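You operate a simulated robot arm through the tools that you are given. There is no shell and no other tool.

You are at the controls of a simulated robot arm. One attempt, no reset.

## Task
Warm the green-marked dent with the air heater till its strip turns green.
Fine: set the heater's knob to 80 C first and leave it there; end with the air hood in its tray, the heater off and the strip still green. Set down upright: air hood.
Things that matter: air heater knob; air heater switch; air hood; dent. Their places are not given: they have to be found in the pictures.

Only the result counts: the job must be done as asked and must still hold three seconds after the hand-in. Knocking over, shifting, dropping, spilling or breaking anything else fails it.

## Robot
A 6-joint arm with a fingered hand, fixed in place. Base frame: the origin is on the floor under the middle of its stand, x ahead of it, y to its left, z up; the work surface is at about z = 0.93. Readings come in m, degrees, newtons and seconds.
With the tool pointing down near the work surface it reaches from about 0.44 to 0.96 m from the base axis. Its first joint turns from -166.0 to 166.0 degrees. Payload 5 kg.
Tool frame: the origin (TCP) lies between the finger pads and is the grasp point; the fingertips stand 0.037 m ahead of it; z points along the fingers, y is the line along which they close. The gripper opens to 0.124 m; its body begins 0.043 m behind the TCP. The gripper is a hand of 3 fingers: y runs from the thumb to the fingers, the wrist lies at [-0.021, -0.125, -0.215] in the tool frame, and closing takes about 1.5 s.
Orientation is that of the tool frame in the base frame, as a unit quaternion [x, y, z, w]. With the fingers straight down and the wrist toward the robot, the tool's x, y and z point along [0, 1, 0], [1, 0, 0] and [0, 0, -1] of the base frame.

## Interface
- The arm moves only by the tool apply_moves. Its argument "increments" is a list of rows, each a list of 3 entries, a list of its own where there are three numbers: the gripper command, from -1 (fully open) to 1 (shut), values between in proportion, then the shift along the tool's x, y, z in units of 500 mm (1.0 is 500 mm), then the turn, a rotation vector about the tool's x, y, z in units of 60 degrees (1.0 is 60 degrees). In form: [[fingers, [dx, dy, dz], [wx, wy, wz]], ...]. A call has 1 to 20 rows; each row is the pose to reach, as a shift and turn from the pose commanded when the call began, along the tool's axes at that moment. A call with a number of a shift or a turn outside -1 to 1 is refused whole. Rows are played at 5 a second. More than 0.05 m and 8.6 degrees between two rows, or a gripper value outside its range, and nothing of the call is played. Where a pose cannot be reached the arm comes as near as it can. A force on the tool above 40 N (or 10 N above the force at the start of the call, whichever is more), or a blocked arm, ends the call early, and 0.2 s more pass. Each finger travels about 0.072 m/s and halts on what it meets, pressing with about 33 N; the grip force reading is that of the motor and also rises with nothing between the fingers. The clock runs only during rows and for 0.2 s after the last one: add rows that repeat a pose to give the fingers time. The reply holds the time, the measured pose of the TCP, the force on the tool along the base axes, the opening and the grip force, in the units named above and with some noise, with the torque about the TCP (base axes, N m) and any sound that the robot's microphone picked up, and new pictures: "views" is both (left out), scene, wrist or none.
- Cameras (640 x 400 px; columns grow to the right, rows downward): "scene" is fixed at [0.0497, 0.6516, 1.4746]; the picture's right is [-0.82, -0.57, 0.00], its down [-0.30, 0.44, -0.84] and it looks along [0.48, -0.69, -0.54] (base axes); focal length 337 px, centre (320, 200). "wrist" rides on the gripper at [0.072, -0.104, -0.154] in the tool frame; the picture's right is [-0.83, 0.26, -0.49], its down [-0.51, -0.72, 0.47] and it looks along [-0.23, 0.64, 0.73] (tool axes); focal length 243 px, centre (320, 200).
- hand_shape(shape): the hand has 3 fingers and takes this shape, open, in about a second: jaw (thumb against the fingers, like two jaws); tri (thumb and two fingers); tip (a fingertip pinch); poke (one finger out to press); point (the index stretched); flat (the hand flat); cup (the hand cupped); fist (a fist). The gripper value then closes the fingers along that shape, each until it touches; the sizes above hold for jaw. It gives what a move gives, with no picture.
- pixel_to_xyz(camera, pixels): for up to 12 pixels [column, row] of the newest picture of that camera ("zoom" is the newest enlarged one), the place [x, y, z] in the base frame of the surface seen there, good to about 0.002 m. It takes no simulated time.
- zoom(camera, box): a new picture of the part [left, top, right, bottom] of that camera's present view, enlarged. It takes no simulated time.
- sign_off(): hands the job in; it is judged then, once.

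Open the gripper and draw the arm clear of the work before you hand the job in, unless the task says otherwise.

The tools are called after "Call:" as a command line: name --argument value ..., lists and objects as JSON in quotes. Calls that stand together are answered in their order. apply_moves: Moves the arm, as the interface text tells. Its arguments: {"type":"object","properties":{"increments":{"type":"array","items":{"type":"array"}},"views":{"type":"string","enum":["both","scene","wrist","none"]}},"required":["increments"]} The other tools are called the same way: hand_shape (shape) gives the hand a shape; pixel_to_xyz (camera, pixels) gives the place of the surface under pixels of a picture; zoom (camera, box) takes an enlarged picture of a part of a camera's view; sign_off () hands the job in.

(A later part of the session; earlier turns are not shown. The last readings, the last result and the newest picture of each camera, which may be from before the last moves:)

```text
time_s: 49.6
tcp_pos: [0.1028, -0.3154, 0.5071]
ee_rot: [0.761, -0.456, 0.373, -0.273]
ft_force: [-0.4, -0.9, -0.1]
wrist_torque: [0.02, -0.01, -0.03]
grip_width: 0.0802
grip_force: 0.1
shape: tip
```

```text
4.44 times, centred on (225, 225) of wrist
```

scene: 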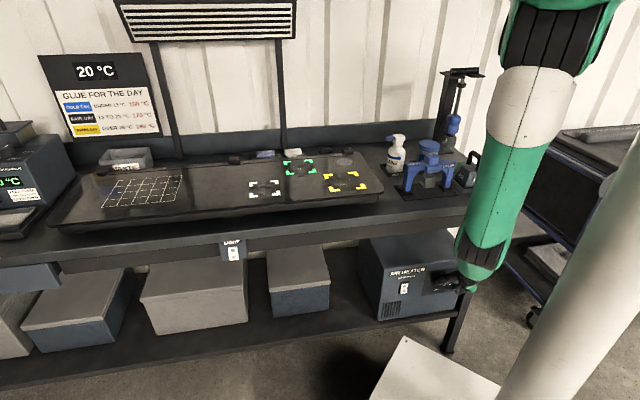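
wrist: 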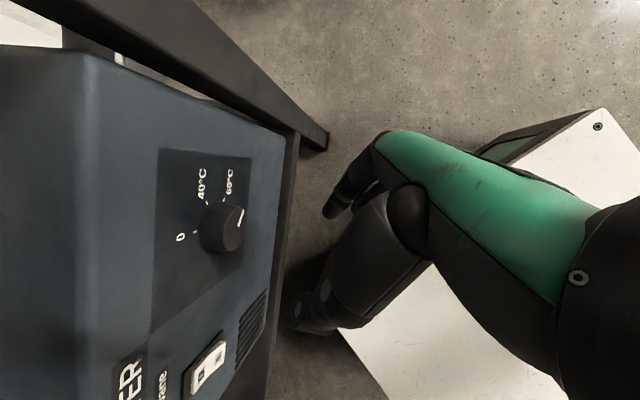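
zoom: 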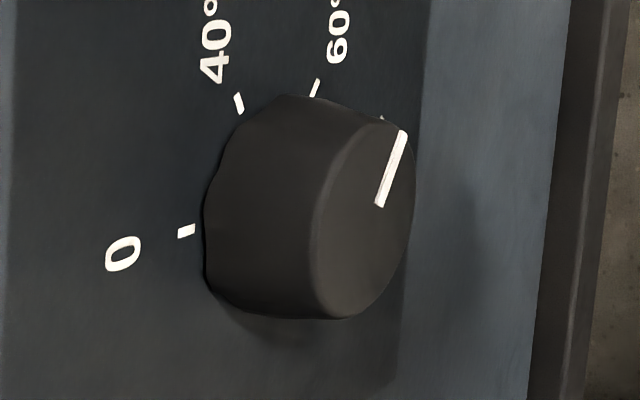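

The pointer is at about 110 degrees, so about 70 more are needed; the last grip slipped some, being too near the knob's front rim. I turn the hand back, go in a little deeper, and grip again.

Call:
apply_moves --increments '[[-0.3, [0, -0.0041, 0.003], [-0.1002, 0, -0.0557]], [-0.3, [0.0001, -0.0082, 0.006], [-0.2004, 0, -0.1114]], [-0.3, [0.0001, -0.0123, 0.009], [-0.3006, 0, -0.1671]], [-0.3, [0.0002, -0.0164, 0.012], [-0.4009, 0, -0.2228]], [-0.3, [0.0002, -0.0205, 0.015], [-0.5011, 0, -0.2784]], [-0.3, [0.0003, -0.0246, 0.018], [-0.6013, 0, -0.3341]], [-0.3, [0.0003, -0.0287, 0.021], [-0.7015, 0, -0.3898]], [-0.3, [0.0004, -0.0328, 0.024], [-0.8017, 0, -0.4455]], [-0.3, [0.0465, -0.0328, 0.0496], [-0.8017, 0, -0.4455]], [-0.3, [0.0925, -0.0328, 0.0752], [-0.8017, 0, -0.4455]], [-0.3, [0.1386, -0.0328, 0.1008], [-0.8017, 0, -0.4455]], [-0.3, [0.1386, -0.0328, 0.1008], [-0.8017, 0, -0.4455]], [1, [0.1386, -0.0328, 0.1008], [-0.8017, 0, -0.4455]], [1, [0.1386, -0.0328, 0.1008], [-0.8017, 0, -0.4455]], [1, [0.1386, -0.0328, 0.1008], [-0.8017, 0, -0.4455]], [1, [0.1386, -0.0328, 0.1008], [-0.8017, 0, -0.4455]], [1, [0.1386, -0.0328, 0.1008], [-0.8017, 0, -0.4455]]]' --views "wrist"

Call:
zoom --camera "wrist" --box '[265, 180, 345, 290]'

```text
time_s: 53.2
tcp_pos: [0.1737, -0.3669, 0.5096]
ee_rot: [0.887, -0.384, 0.208, 0.15]
ft_force: [0.5, -1.1, -3.6]
wrist_torque: [0.01, 0.0, -0.04]
grip_width: 0.0365
grip_force: 32.9
shape: tip
out of reach, approached as far as the arm can: row 6
```

wrist: 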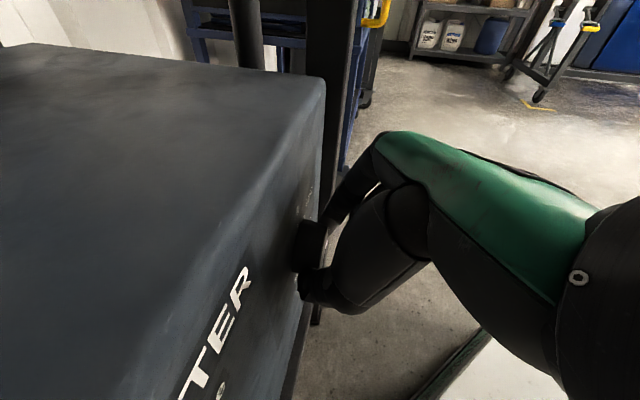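

```text
3.64 times, centred on (305, 235) of wrist
```

zoom: 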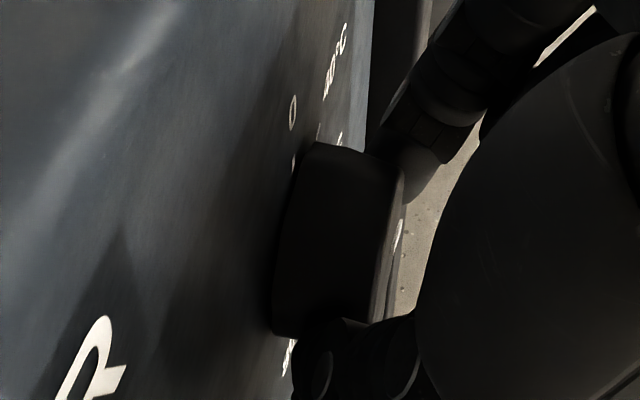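

The knob is held at 36.5 mm. I turn 57 degrees clockwise, release, and back off to look again.

Call:
apply_moves --increments '[[1, [-0.0001, 0.0038, 0.0002], [0.0757, 0, 0.0423]], [1, [-0.0003, 0.0076, 0.0006], [0.1513, 0, 0.0846]], [1, [-0.0008, 0.0113, 0.0013], [0.227, 0, 0.1269]], [1, [-0.0013, 0.0149, 0.0024], [0.3026, 0, 0.1692]], [1, [-0.0021, 0.0184, 0.0037], [0.3783, 0, 0.2115]], [1, [-0.003, 0.0218, 0.0053], [0.454, 0, 0.2538]], [1, [-0.004, 0.0249, 0.0072], [0.5296, 0, 0.2961]], [1, [-0.0052, 0.0279, 0.0092], [0.6053, 0, 0.3383]], [1, [-0.0065, 0.0306, 0.0116], [0.6809, 0, 0.3806]], [1, [-0.0079, 0.0331, 0.0141], [0.7566, 0, 0.4229]], [1, [-0.0093, 0.0352, 0.0167], [0.8294, 0, 0.4636]], [1, [-0.0093, 0.0352, 0.0167], [0.8294, 0, 0.4636]], [-0.3, [-0.0093, 0.0352, 0.0167], [0.8294, 0, 0.4636]], [-0.3, [-0.0093, 0.0352, 0.0167], [0.8294, 0, 0.4636]], [-0.3, [-0.0093, 0.0352, 0.0167], [0.8294, 0, 0.4636]], [-0.3, [-0.0443, 0.0352, -0.0028], [0.8294, 0, 0.4636]], [-0.3, [-0.0793, 0.0352, -0.0223], [0.8294, 0, 0.4636]], [-0.3, [-0.1143, 0.0352, -0.0418], [0.8294, 0, 0.4636]], [-0.3, [-0.1493, 0.0352, -0.0613], [0.8294, 0, 0.4636]], [-0.3, [-0.1493, 0.0352, -0.0613], [0.8294, 0, 0.4636]]]' --views "wrist"

Call:
zoom --camera "wrist" --box '[190, 180, 260, 270]'

```text
time_s: 57.4
tcp_pos: [0.1049, -0.3185, 0.5032]
ee_rot: [0.752, -0.458, 0.378, -0.287]
ft_force: [0.1, 0.3, 0.2]
wrist_torque: [-0.02, 0.03, 0.02]
grip_width: 0.0802
grip_force: 0.0
shape: tip
```

wrist: 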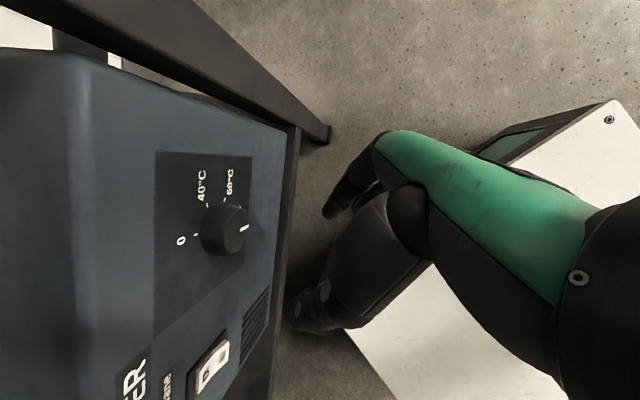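

```text
4.44 times, centred on (225, 225) of wrist
```

zoom: 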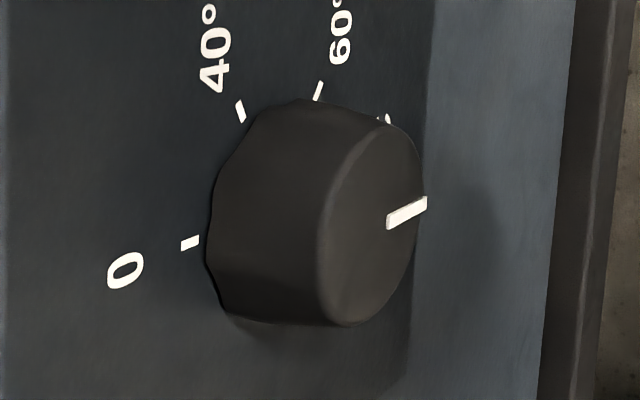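

The pointer now looks to be at about 172 degrees. I measure it by points as well.

Call:
pixel_to_xyz --camera "zoom" --pixels '[[390, 221], [400, 217], [412, 211], [424, 205], [386, 120], [190, 243], [240, 111], [318, 91], [340, 200], [350, 310], [380, 140]]'

Call:
zoom --camera "scene" --box '[424, 266, 464, 296]'

```text
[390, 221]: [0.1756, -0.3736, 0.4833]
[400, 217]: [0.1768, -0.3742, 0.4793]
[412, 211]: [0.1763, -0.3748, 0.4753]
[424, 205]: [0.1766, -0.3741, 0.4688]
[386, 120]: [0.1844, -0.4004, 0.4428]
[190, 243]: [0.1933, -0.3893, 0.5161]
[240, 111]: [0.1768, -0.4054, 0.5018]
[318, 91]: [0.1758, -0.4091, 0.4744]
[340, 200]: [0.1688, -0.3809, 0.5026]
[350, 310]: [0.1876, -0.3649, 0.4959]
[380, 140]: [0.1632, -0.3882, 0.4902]
```

```text
13.33 times, centred on (444, 281) of scene
```

zoom: 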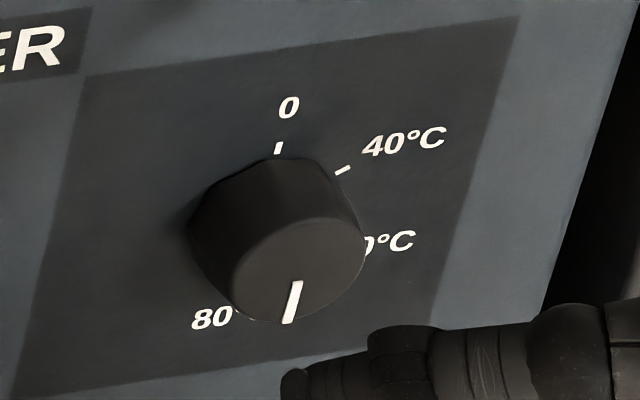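

By points the pointer lies straight down (t constant, z from 0.483 to 0.469), and the scene zoom confirms it points at 80 C. Next is the switch: I zoom on it and measure its halves.

Call:
zoom --camera "scene" --box '[390, 275, 420, 300]'

Call:
zoom --camera "wrist" --box '[170, 310, 260, 400]'

```text
16.00 times, centred on (405, 288) of scene
```

zoom: 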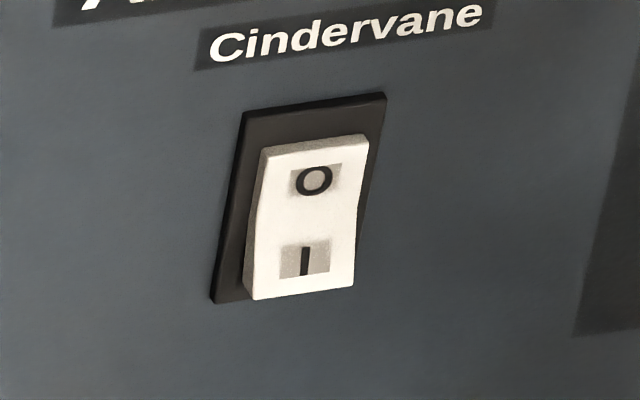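

```text
4.44 times, centred on (215, 355) of wrist
```

zoom: 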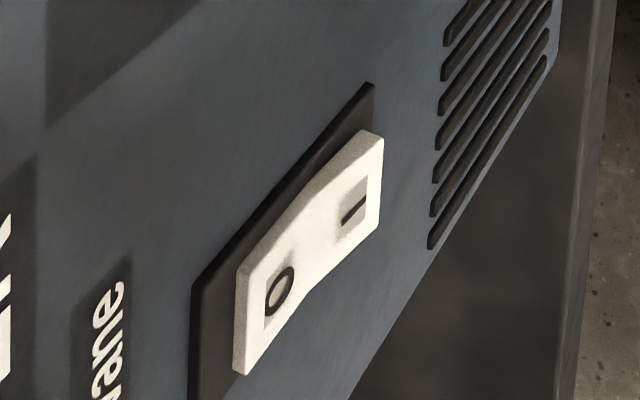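

Call:
pixel_to_xyz --camera "zoom" --pixels '[[355, 205], [278, 290], [340, 190], [375, 190], [350, 160], [300, 240], [245, 340], [240, 290], [285, 320], [320, 255], [372, 140], [230, 300]]'

```text
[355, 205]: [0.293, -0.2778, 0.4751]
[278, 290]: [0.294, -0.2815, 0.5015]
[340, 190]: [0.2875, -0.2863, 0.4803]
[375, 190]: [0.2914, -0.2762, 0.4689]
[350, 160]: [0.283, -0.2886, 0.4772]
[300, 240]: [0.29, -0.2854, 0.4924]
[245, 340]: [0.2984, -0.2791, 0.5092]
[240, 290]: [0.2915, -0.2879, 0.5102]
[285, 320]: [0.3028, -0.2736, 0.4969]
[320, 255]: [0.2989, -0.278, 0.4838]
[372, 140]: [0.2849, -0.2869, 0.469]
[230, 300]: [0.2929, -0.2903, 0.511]
```

The I half of the rocker is centred near (0.293,-0.278,0.475) and sticks out, so the switch is off and must be pressed there. I change the hand to the poke shape and look at where the finger stands.

Call:
hand_shape --shape "poke"

Call:
apply_moves --increments '[[-1, [0, 0, 0], [0, 0, 0]]]' --views "both"

Call:
zoom --camera "wrist" --box '[220, 100, 460, 400]'

Call:
zoom --camera "scene" --box '[410, 255, 490, 325]'

```text
time_s: 58.3
tcp_pos: [0.1051, -0.3184, 0.5034]
ee_rot: [0.752, -0.458, 0.378, -0.286]
ft_force: [0.8, 0.0, -0.3]
wrist_torque: [0.01, 0.02, -0.01]
grip_width: 0.0001
grip_force: 0.1
shape: poke
```

```text
time_s: 58.7
tcp_pos: [0.1049, -0.3192, 0.5034]
ee_rot: [0.752, -0.458, 0.377, -0.287]
ft_force: [0.5, 0.0, 0.3]
wrist_torque: [-0.01, 0.0, 0.01]
grip_width: 0.0002
grip_force: 0.1
shape: poke
```

scene: 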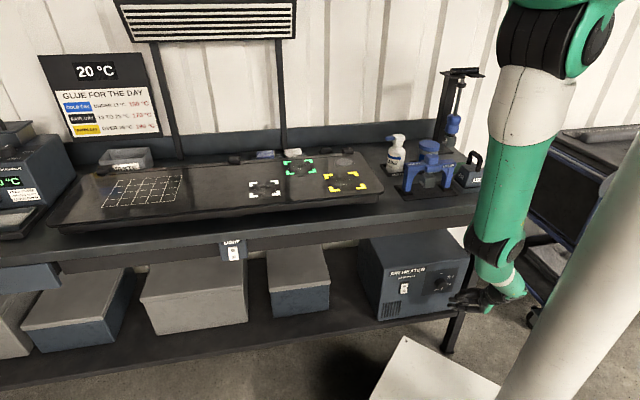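
wrist: 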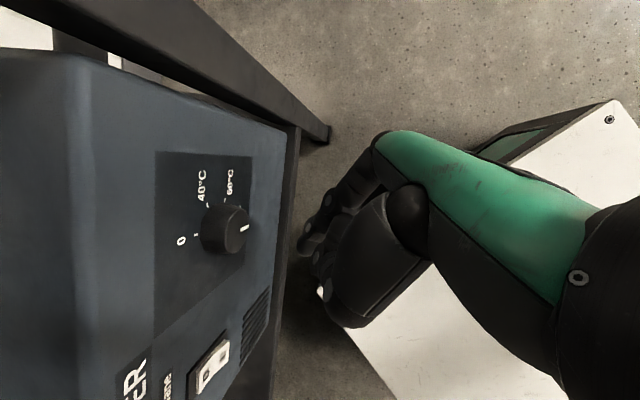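

```text
1.33 times, centred on (340, 250) of wrist
```

zoom: 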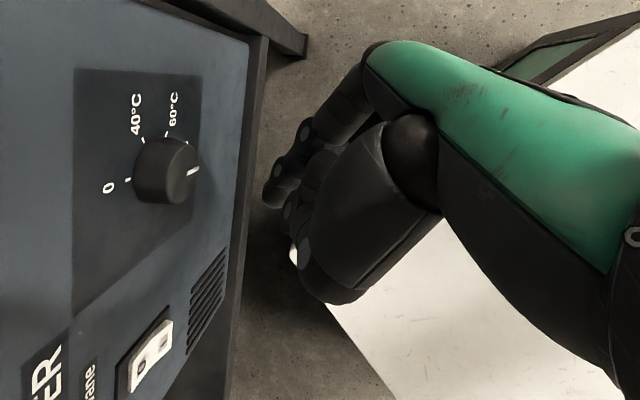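

```text
5.71 times, centred on (450, 290) of scene
```

zoom: 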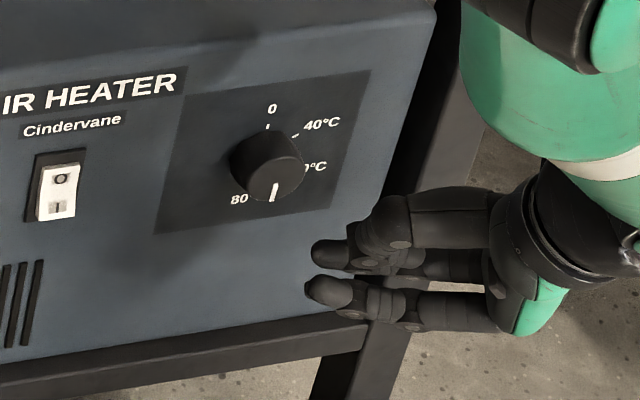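

In the poke shape the index stretches to wrist pixel (304,248). I measure the tips in both views.

Call:
pixel_to_xyz --camera "wrist" --pixels '[[301, 250], [305, 245], [310, 235], [320, 210], [335, 200], [316, 255], [325, 290], [321, 293], [312, 262], [330, 270]]'

Call:
pixel_to_xyz --camera "zoom" --pixels '[[312, 292], [325, 285], [335, 300], [318, 252], [330, 248], [345, 260], [390, 215], [400, 300], [370, 295], [440, 265]]'

```text
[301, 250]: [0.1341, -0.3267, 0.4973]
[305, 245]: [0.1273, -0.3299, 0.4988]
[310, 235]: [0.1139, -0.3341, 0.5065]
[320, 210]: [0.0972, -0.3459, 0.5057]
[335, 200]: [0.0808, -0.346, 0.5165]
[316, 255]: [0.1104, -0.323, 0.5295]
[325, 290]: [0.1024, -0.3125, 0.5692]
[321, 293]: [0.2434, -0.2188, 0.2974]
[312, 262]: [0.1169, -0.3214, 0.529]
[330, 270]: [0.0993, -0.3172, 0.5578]
```

```text
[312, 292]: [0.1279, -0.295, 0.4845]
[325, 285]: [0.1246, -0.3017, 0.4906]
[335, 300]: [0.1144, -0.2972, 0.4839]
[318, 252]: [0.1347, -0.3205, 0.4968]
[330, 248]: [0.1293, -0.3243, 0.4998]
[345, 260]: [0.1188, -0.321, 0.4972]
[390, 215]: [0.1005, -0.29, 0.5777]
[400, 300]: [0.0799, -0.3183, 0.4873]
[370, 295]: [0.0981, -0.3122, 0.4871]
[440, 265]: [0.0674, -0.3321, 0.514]
```

Both fingers reach about 30 mm ahead of the grasp point in this shape. I try the "point" shape, which should stretch only the index.

Call:
hand_shape --shape "point"

Call:
apply_moves --increments '[[-1, [0, 0, 0], [0, 0, 0]]]' --views "both"

Call:
zoom --camera "wrist" --box '[220, 100, 460, 400]'

Call:
zoom --camera "scene" --box '[410, 255, 490, 325]'

```text
time_s: 59.6
tcp_pos: [0.1057, -0.3189, 0.5024]
ee_rot: [0.752, -0.458, 0.378, -0.287]
ft_force: [-0.1, 0.2, 0.2]
wrist_torque: [0.01, -0.04, 0.01]
grip_width: 0.0001
grip_force: 0.0
shape: point
```

```text
time_s: 60.0
tcp_pos: [0.1058, -0.3189, 0.5028]
ee_rot: [0.752, -0.458, 0.377, -0.287]
ft_force: [-0.4, -0.5, -0.3]
wrist_torque: [0.01, 0.0, -0.02]
grip_width: 0.0
grip_force: 0.2
shape: point
```

scene: 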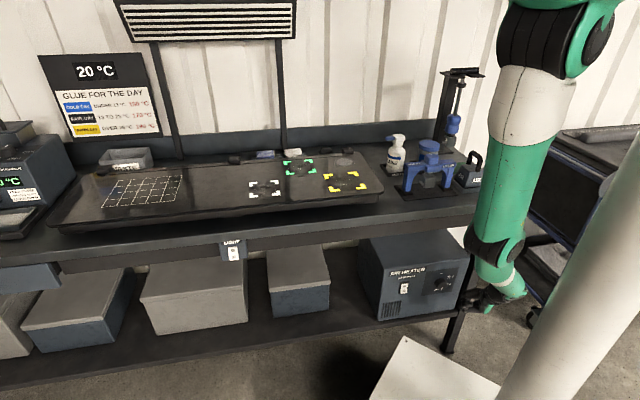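
wrist: 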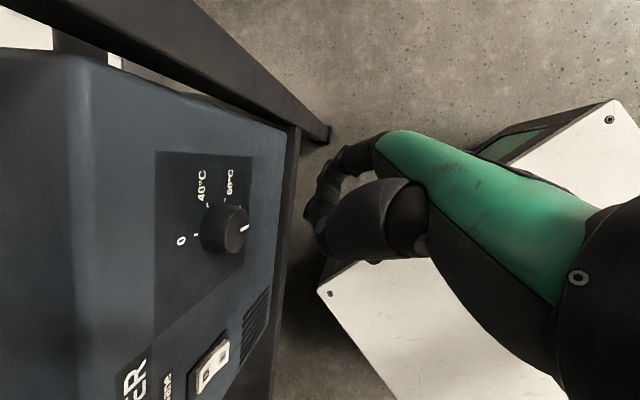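

```text
1.33 times, centred on (340, 250) of wrist
```

zoom: 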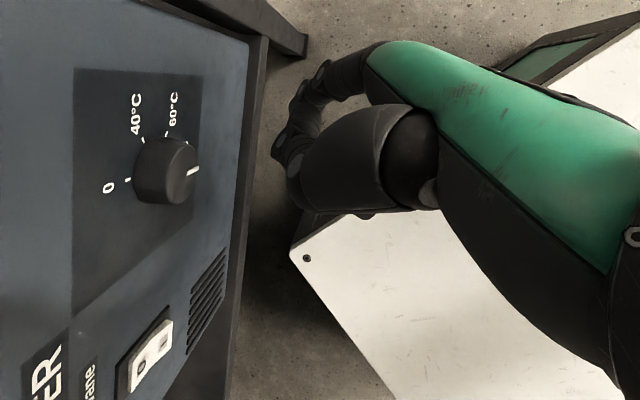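

```text
5.71 times, centred on (450, 290) of scene
```

zoom: 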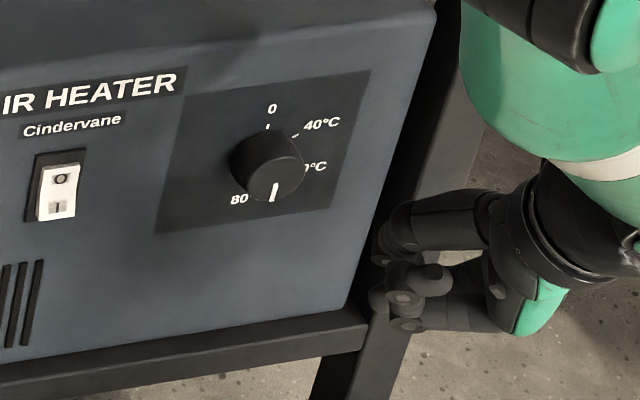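

The point shape curls the fingers, so the closed pinch (thumb and index tips together) is the better pressing tool. I set that shape again.

Call:
hand_shape --shape "tip"

Call:
apply_moves --increments '[[1, [-0.0204, -0.0291, 0.0313], [-0.0407, 0.1019, 0.0486]], [1, [-0.0408, -0.0581, 0.0626], [-0.0814, 0.2037, 0.0971]], [1, [-0.0612, -0.0872, 0.0939], [-0.1221, 0.3056, 0.1457]], [1, [-0.0816, -0.1162, 0.1253], [-0.1629, 0.4074, 0.1943]], [1, [-0.102, -0.1453, 0.1566], [-0.2036, 0.5093, 0.2429]], [1, [-0.1224, -0.1743, 0.1879], [-0.2443, 0.6111, 0.2914]], [1, [-0.1428, -0.2034, 0.2192], [-0.285, 0.713, 0.34]], [1, [-0.1428, -0.2034, 0.2192], [-0.285, 0.713, 0.34]], [1, [-0.1428, -0.2034, 0.2192], [-0.285, 0.713, 0.34]]]' --views "both"

Call:
zoom --camera "wrist" --box '[160, 100, 440, 350]'

Call:
zoom --camera "scene" --box '[370, 250, 470, 325]'

```text
time_s: 60.9
tcp_pos: [0.1061, -0.3191, 0.5041]
ee_rot: [0.752, -0.458, 0.377, -0.287]
ft_force: [0.5, -0.3, 0.0]
wrist_torque: [-0.04, -0.02, -0.01]
grip_width: 0.1238
grip_force: 0.0
shape: tip
```

```text
time_s: 62.9
tcp_pos: [0.1542, -0.2534, 0.5252]
ee_rot: [-0.507, 0.702, -0.497, 0.054]
ft_force: [0.5, 0.2, 0.3]
wrist_torque: [0.0, 0.01, 0.02]
grip_width: 0.0
grip_force: 33.4
shape: tip
out of reach, approached as far as the arm can: row 5, 6, 7, 8, 9
```

scene: 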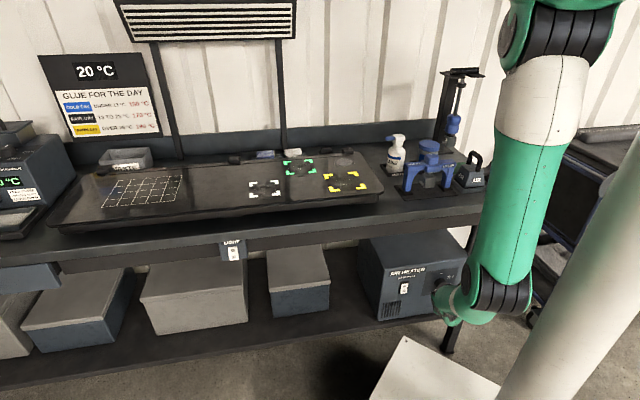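
wrist: 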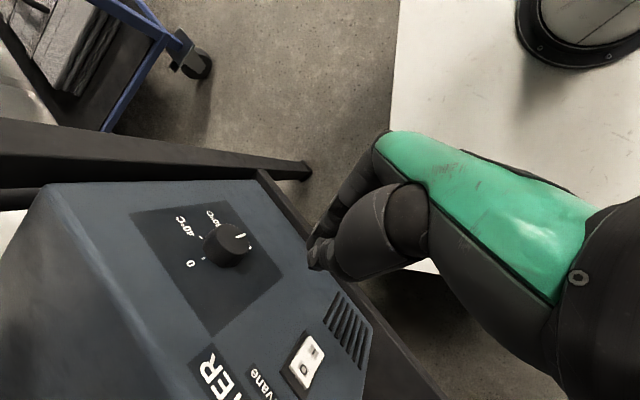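

```text
1.60 times, centred on (300, 225) of wrist
```

zoom: 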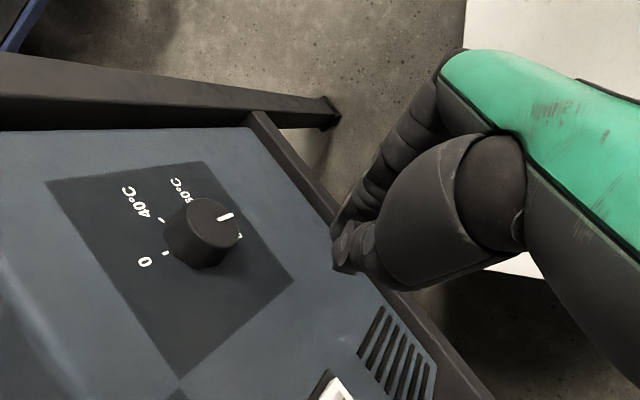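

```text
5.33 times, centred on (420, 288) of scene
```

zoom: 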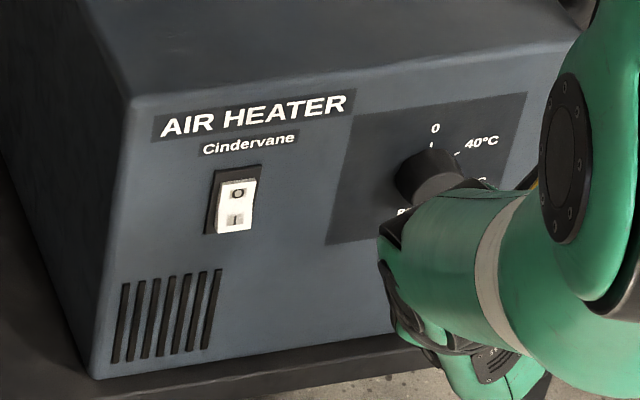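

With this heading the arm could not go far enough left (it stopped at t=-0.05). I turn the hand 30 degrees to the left about vertical so that the wrist lines up with the arm, while moving in front of the switch.

Call:
apply_moves --increments '[[1, [-0.0332, -0.0111, 0.0082], [0.0428, -0.0753, -0.05]], [1, [-0.0663, -0.0222, 0.0165], [0.0856, -0.1506, -0.1]], [1, [-0.0995, -0.0332, 0.0247], [0.1284, -0.2259, -0.15]], [1, [-0.1326, -0.0443, 0.033], [0.1712, -0.3012, -0.2]], [1, [-0.1658, -0.0554, 0.0412], [0.214, -0.3765, -0.25]], [1, [-0.1658, -0.0554, 0.0412], [0.214, -0.3765, -0.25]]]' --views "both"

Call:
zoom --camera "wrist" --box '[160, 100, 440, 350]'

Call:
zoom --camera "scene" --box '[370, 250, 470, 325]'

```text
time_s: 64.3
tcp_pos: [0.2287, -0.2036, 0.5008]
ee_rot: [0.671, -0.548, 0.467, -0.177]
ft_force: [-0.2, -0.1, 0.1]
wrist_torque: [0.0, 0.04, -0.02]
grip_width: 0.0001
grip_force: 32.9
shape: tip
```

scene: 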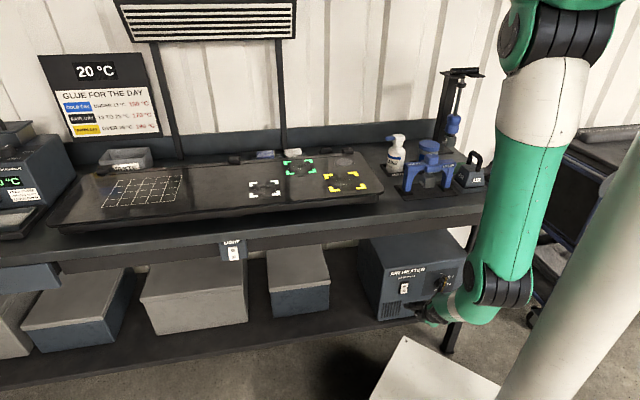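
wrist: 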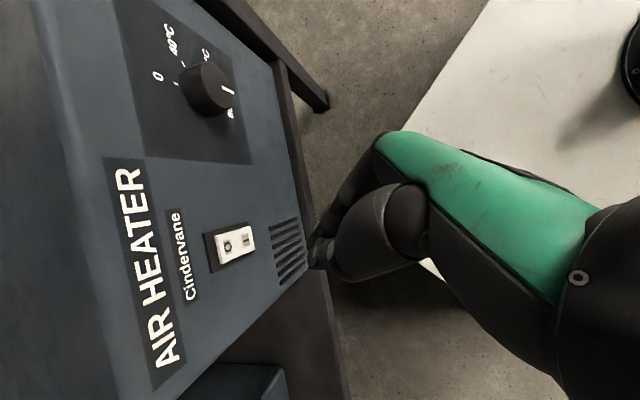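

```text
1.60 times, centred on (300, 225) of wrist
```

zoom: 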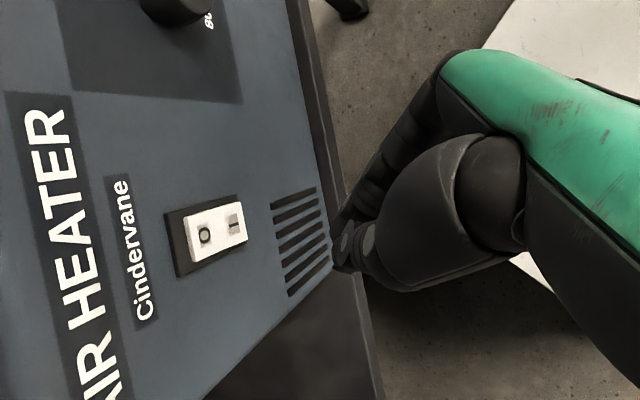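

```text
5.33 times, centred on (420, 288) of scene
```

zoom: 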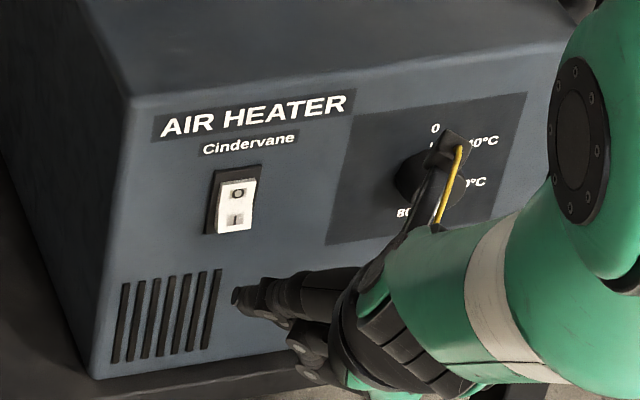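

The pinch tip is seen at scene-zoom (237,295), right in front of the heater below the switch. I measure the tip and the switch again.

Call:
pixel_to_xyz --camera "zoom" --pixels '[[236, 296], [240, 290], [245, 300], [260, 290], [275, 310], [300, 345], [235, 218], [238, 193]]'

Call:
pixel_to_xyz --camera "wrist" --pixels '[[313, 250], [318, 262], [312, 262], [322, 240], [330, 255], [245, 241], [228, 245], [253, 238], [248, 230], [250, 250]]'

Call:
zoom --camera "wrist" --box '[150, 30, 270, 130]'

```text
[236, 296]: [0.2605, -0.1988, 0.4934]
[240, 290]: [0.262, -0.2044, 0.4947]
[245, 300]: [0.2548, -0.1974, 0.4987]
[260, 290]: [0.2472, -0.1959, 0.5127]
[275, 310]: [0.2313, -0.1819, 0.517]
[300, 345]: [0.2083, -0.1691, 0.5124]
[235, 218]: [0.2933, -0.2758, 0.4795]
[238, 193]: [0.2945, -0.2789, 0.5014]
```

```text
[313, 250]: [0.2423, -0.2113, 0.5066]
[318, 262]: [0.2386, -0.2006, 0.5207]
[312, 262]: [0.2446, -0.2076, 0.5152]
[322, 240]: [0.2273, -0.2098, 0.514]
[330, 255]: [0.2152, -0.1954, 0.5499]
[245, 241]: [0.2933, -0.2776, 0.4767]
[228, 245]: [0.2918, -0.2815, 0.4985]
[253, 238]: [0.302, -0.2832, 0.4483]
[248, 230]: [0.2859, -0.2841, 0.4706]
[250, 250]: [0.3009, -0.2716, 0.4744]
```

```text
4.00 times, centred on (210, 80) of wrist
```

zoom: 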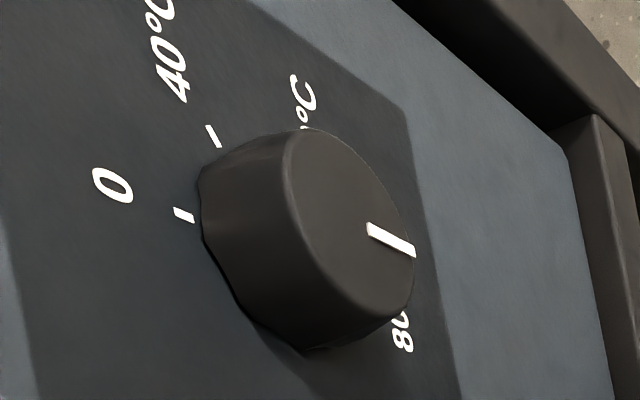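

The knob still points at 80 C. The pinch tip is at about t=0.058, z=0.492, and the I half at t=0.035, z=0.475, so I shift right 21 mm, down 17 mm and forward 5 cm to stand just before it.

Call:
apply_moves --increments '[[1, [0.0255, 0.0134, 0.0246], [0, 0, 0]], [1, [0.0509, 0.0268, 0.0492], [0, 0, 0]], [1, [0.0764, 0.0402, 0.0738], [0, 0, 0]], [1, [0.0764, 0.0402, 0.0738], [0, 0, 0]]]' --views "both"

Call:
zoom --camera "wrist" --box '[240, 180, 380, 300]'

Call:
zoom --camera "scene" --box '[385, 265, 435, 305]'

```text
time_s: 65.3
tcp_pos: [0.2444, -0.253, 0.4831]
ee_rot: [0.671, -0.548, 0.467, -0.177]
ft_force: [-0.2, -0.4, -0.8]
wrist_torque: [0.03, 0.0, 0.03]
grip_width: 0.0
grip_force: 32.9
shape: tip
```

scene: 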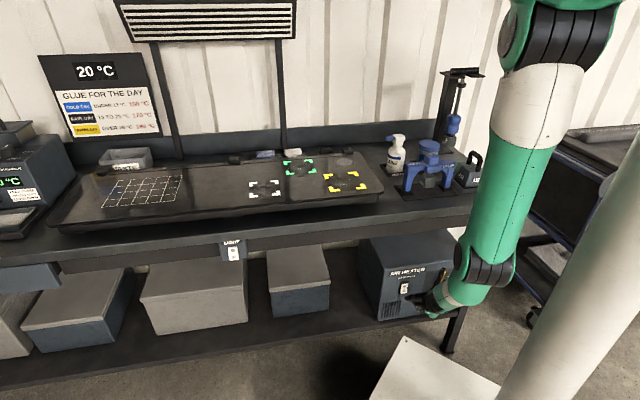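
wrist: 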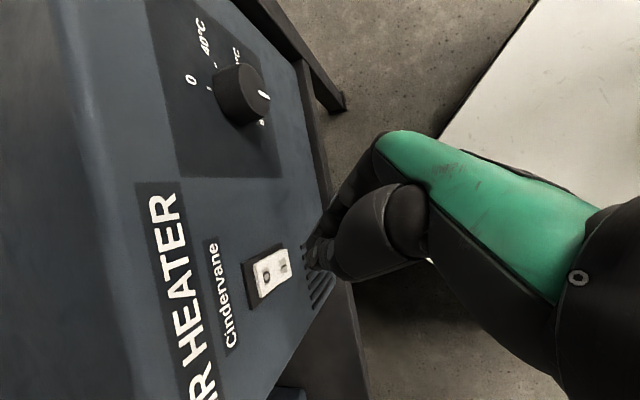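

```text
3.33 times, centred on (310, 240) of wrist
```

zoom: 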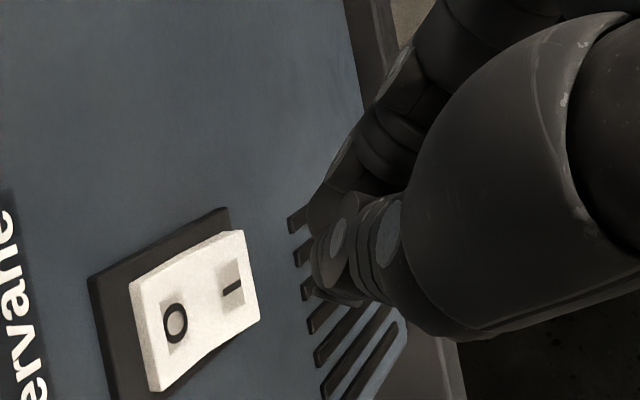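

```text
10.00 times, centred on (410, 285) of scene
```

zoom: 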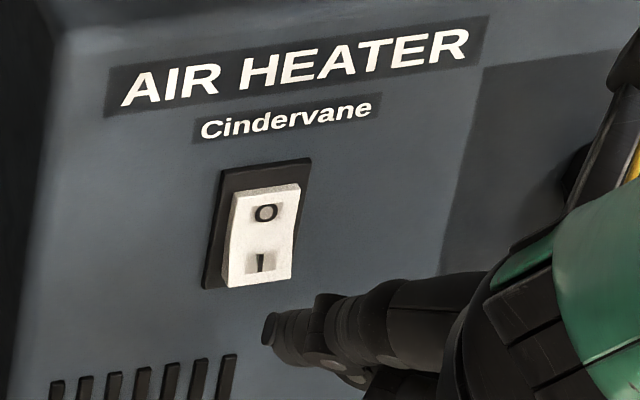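

The tip is now just below and in front of the I half. I measure the tip again before pressing.

Call:
pixel_to_xyz --camera "zoom" --pixels '[[266, 325], [268, 340], [272, 316], [278, 350], [290, 320], [260, 263], [243, 275], [288, 270]]'

Call:
pixel_to_xyz --camera "wrist" --pixels '[[306, 245], [309, 255], [313, 262], [304, 240], [312, 230], [285, 263], [280, 268], [288, 255]]'

```text
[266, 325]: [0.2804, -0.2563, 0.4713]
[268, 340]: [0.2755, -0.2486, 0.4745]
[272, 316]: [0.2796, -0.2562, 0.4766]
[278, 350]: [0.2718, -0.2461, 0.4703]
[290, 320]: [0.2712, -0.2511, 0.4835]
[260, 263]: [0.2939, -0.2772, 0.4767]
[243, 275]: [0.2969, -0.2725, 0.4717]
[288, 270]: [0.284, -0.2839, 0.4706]
```

```text
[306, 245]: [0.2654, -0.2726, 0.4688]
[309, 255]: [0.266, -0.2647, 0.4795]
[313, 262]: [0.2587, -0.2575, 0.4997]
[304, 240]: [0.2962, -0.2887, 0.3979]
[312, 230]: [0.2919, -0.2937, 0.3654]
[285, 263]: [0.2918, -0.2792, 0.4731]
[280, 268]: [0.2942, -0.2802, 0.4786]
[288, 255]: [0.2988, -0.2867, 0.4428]
```

The tip spans t=0.018-0.040 at z about 0.47 and d=0.38, facing the I half (d=0.402). I push forward in small steps until it clicks.

Call:
apply_moves --increments '[[1, [0.0101, -0.0064, 0.0142], [0, 0, 0]], [1, [0.0202, -0.0128, 0.0284], [0, 0, 0]], [1, [0.0254, -0.0138, 0.0344], [0, 0, 0]], [1, [0.0306, -0.0148, 0.0404], [0, 0, 0]], [1, [0.0358, -0.0158, 0.0464], [0, 0, 0]]]' --views "both"

Call:
zoom --camera "wrist" --box '[240, 180, 380, 300]'

Call:
zoom --camera "scene" --box '[385, 265, 435, 305]'

```text
time_s: 66.5
tcp_pos: [0.2668, -0.2715, 0.4817]
ee_rot: [0.672, -0.549, 0.464, -0.179]
ft_force: [-10.4, 12.1, -4.8]
wrist_torque: [0.21, 0.28, 0.25]
grip_width: 0.0
grip_force: 33.3
shape: tip
heard: click
```

scene: 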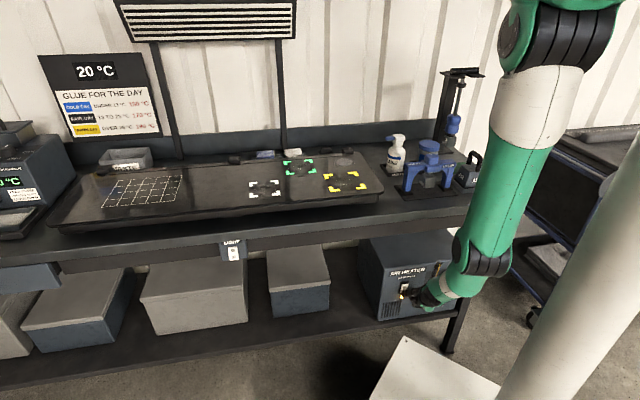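
wrist: 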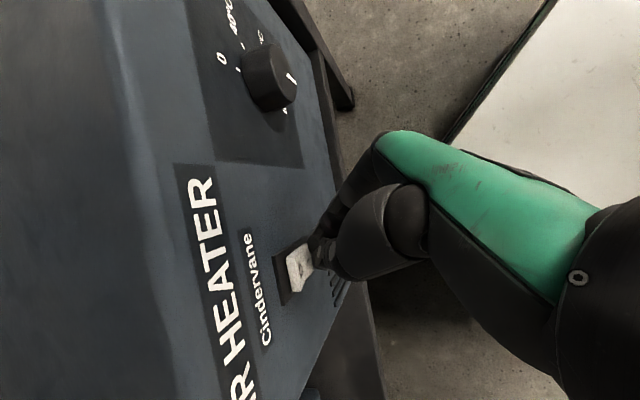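

```text
3.33 times, centred on (310, 240) of wrist
```

zoom: 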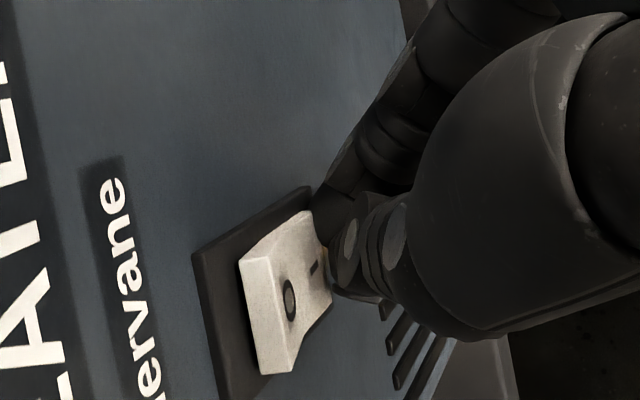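

```text
10.00 times, centred on (410, 285) of scene
```

zoom: 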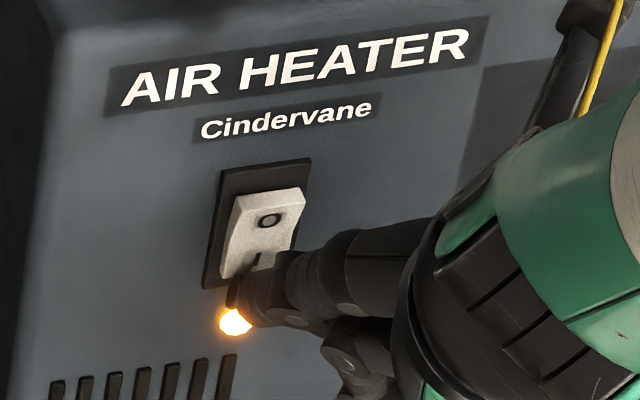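

A click was heard and an orange lamp lit below the switch, so the heater is on. I draw back 8 cm from the panel.

Call:
apply_moves --increments '[[1, [-0.026, 0.005, -0.03], [0, 0, 0]], [1, [-0.052, 0.0101, -0.06], [0, 0, 0]], [1, [-0.0779, 0.0152, -0.09], [0, 0, 0]], [1, [-0.1039, 0.0202, -0.12], [0, 0, 0]]]' --views "both"

Call:
zoom --camera "wrist" --box '[150, 30, 330, 330]'

Call:
zoom --camera "scene" --box '[385, 265, 435, 305]'

```text
time_s: 67.5
tcp_pos: [0.2143, -0.2146, 0.485]
ee_rot: [0.672, -0.548, 0.467, -0.176]
ft_force: [-0.8, 0.8, -0.6]
wrist_torque: [0.01, -0.05, 0.01]
grip_width: 0.0001
grip_force: 33.4
shape: tip
```

scene: 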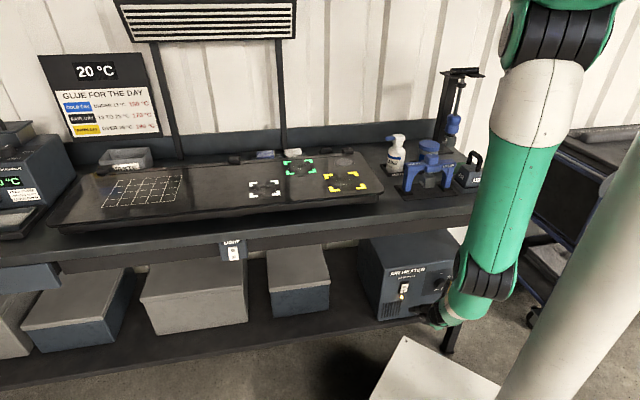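
wrist: 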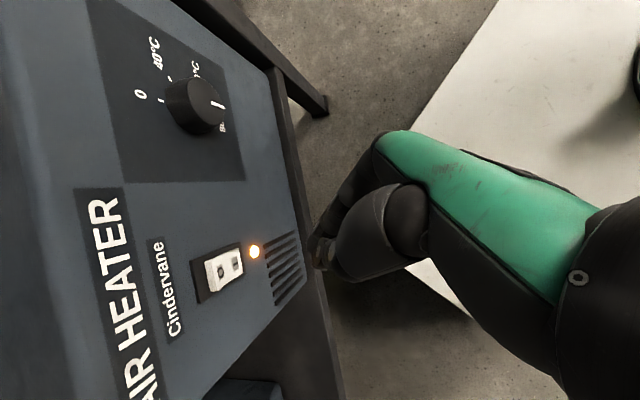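

```text
1.33 times, centred on (240, 180) of wrist
```

zoom: 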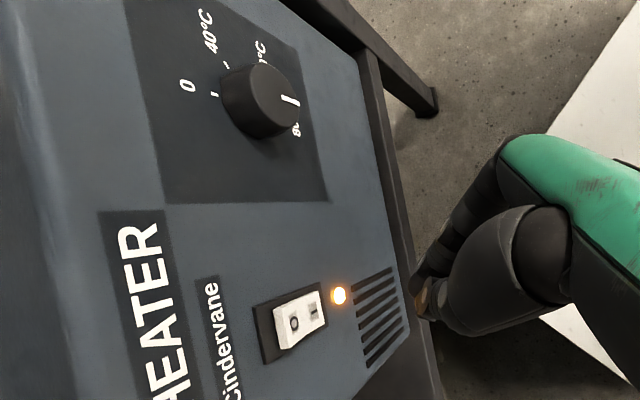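

```text
10.00 times, centred on (410, 285) of scene
```

zoom: 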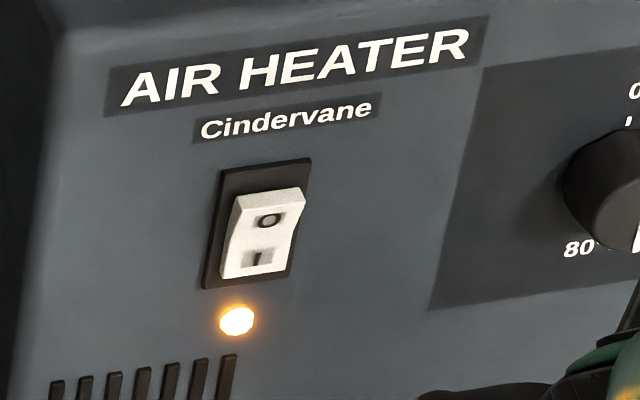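

The heater is on with its lamp lit and the knob at 80 C. Now I look closely at the hood and its tray to plan the pickup.

Call:
zoom --camera "scene" --box '[445, 140, 509, 200]'

```text
6.67 times, centred on (477, 170) of scene
```

zoom: 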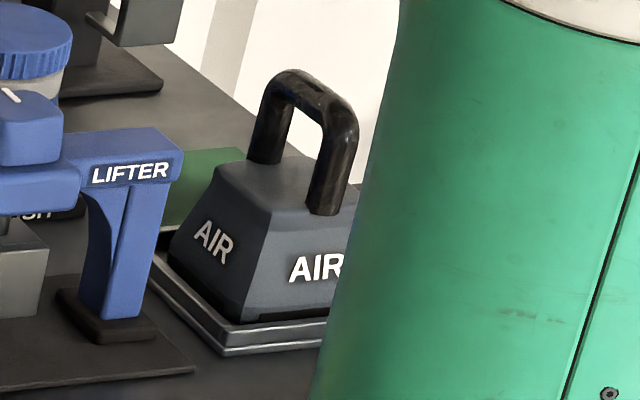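

Call:
pixel_to_xyz --camera "zoom" --pixels '[[285, 85], [310, 95], [335, 110], [347, 125], [270, 105], [265, 150], [325, 205], [330, 170], [250, 185], [215, 180], [270, 230], [240, 325]]'

Call:
pixel_to_xyz --camera "zoom" --pixels '[[180, 250], [170, 262], [243, 310], [158, 285], [228, 350], [320, 335], [330, 310], [265, 320], [300, 220], [225, 165], [235, 345], [152, 262]]'

```text
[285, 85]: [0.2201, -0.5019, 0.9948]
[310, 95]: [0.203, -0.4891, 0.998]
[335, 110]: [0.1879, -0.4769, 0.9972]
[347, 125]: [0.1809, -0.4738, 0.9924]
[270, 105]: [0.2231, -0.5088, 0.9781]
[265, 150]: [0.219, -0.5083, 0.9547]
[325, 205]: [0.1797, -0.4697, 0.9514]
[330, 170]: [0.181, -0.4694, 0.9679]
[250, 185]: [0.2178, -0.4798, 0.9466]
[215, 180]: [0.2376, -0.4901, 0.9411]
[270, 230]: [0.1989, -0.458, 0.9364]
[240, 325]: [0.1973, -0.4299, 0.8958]
```

```text
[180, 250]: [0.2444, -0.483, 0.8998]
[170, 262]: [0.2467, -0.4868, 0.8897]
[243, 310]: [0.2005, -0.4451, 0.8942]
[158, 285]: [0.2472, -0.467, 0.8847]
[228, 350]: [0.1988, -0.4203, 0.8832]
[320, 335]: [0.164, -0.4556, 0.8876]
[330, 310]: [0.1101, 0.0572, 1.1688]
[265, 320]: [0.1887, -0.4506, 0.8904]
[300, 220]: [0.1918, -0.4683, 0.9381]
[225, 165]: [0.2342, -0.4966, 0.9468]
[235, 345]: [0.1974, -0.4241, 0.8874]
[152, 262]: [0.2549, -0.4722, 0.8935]
```

The handle bar runs at about -41 degrees in the base frame, centred near (0.20,-0.495) with its top at z=0.998. I measure the neighbouring lifter and other things near the hood for clearance.

Call:
pixel_to_xyz --camera "zoom" --pixels '[[180, 150], [130, 135], [150, 165], [175, 170], [110, 310], [150, 330], [155, 335], [60, 150], [20, 100], [195, 180], [230, 160], [60, 350]]'

Call:
zoom --camera "scene" --box '[380, 120, 500, 200]'

```text
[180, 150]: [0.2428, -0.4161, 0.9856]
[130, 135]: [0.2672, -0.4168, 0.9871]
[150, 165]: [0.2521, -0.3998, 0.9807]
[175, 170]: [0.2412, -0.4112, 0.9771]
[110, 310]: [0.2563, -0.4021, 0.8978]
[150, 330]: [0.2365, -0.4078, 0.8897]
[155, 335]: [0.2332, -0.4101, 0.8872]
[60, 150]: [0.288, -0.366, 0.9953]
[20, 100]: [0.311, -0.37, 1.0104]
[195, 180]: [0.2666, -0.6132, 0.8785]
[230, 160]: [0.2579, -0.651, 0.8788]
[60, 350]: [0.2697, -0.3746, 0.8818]
```

```text
5.00 times, centred on (440, 160) of scene
```

zoom: 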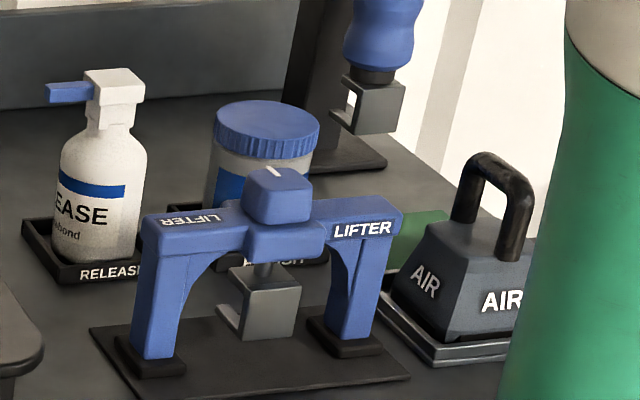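

The lifter's beam end is about 9 cm from the handle on the thumb side, so I will approach the handle with the jaw only part open. I now take the hand out past the bench's right end and up, turning it toward tool-down on the way.

Call:
apply_moves --increments '[[1, [0.0492, 0.0298, -0.0521], [-0.039, -0.0445, -0.033]], [1, [0.0984, 0.0597, -0.1042], [-0.078, -0.089, -0.066]], [1, [0.1476, 0.0895, -0.1563], [-0.117, -0.1335, -0.099]], [1, [0.1968, 0.1193, -0.2084], [-0.156, -0.178, -0.132]], [1, [0.246, 0.1492, -0.2605], [-0.195, -0.2225, -0.165]], [1, [0.2952, 0.179, -0.3126], [-0.234, -0.267, -0.198]], [1, [0.3708, 0.1737, -0.3656], [-0.273, -0.3115, -0.231]], [1, [0.4464, 0.1683, -0.4186], [-0.312, -0.356, -0.264]], [1, [0.522, 0.163, -0.4716], [-0.351, -0.4005, -0.297]], [1, [0.5976, 0.1577, -0.5246], [-0.39, -0.445, -0.33]], [1, [0.6732, 0.1523, -0.5776], [-0.429, -0.4895, -0.363]], [1, [0.7488, 0.147, -0.6306], [-0.468, -0.534, -0.396]]]' --views "both"

```text
time_s: 70.1
tcp_pos: [-0.1021, -0.4889, 0.7479]
ee_rot: [0.89, -0.427, 0.147, -0.057]
ft_force: [0.7, 0.4, -0.5]
wrist_torque: [-0.04, 0.03, 0.02]
grip_width: 0.0002
grip_force: 32.9
shape: tip
```

scene: 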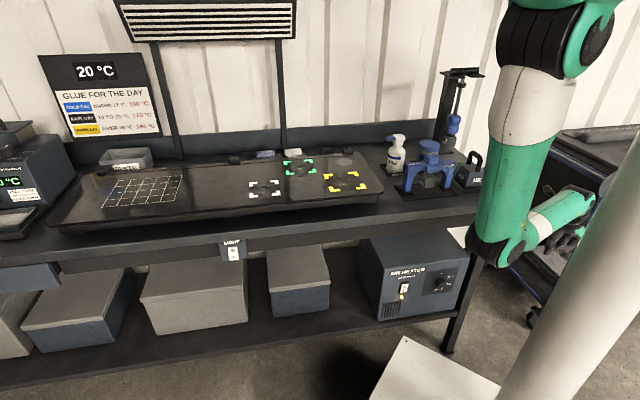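
wrist: 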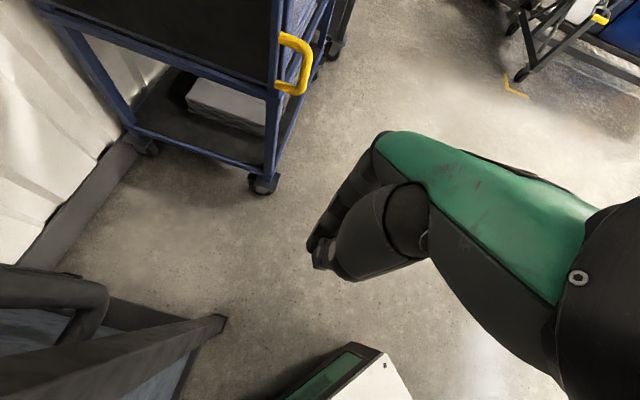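

The whole move was reached; the hand is to the right of the bench end. A dark pipe shows at the lower left of the wrist view (60,290), so I zoom in and measure it.

Call:
zoom --camera "wrist" --box '[0, 220, 240, 400]'

Call:
pixel_to_xyz --camera "wrist" --pixels '[[30, 290], [80, 290], [100, 300], [70, 335], [15, 265], [150, 340], [220, 318], [20, 375], [255, 180], [295, 60]]'

```text
2.22 times, centred on (120, 310) of wrist
```

zoom: 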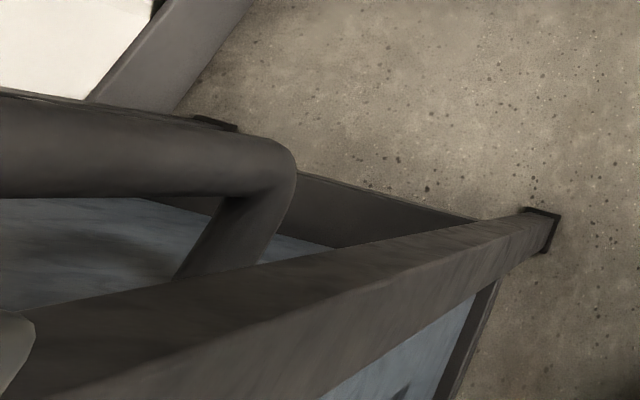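

```text
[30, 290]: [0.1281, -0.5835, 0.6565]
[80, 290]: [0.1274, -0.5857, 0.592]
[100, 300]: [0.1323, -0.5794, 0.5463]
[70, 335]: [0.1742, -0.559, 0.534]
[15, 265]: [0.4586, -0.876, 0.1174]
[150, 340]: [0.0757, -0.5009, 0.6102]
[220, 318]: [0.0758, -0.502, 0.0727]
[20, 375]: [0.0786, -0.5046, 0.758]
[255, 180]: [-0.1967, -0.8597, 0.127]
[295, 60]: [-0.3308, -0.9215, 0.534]
```

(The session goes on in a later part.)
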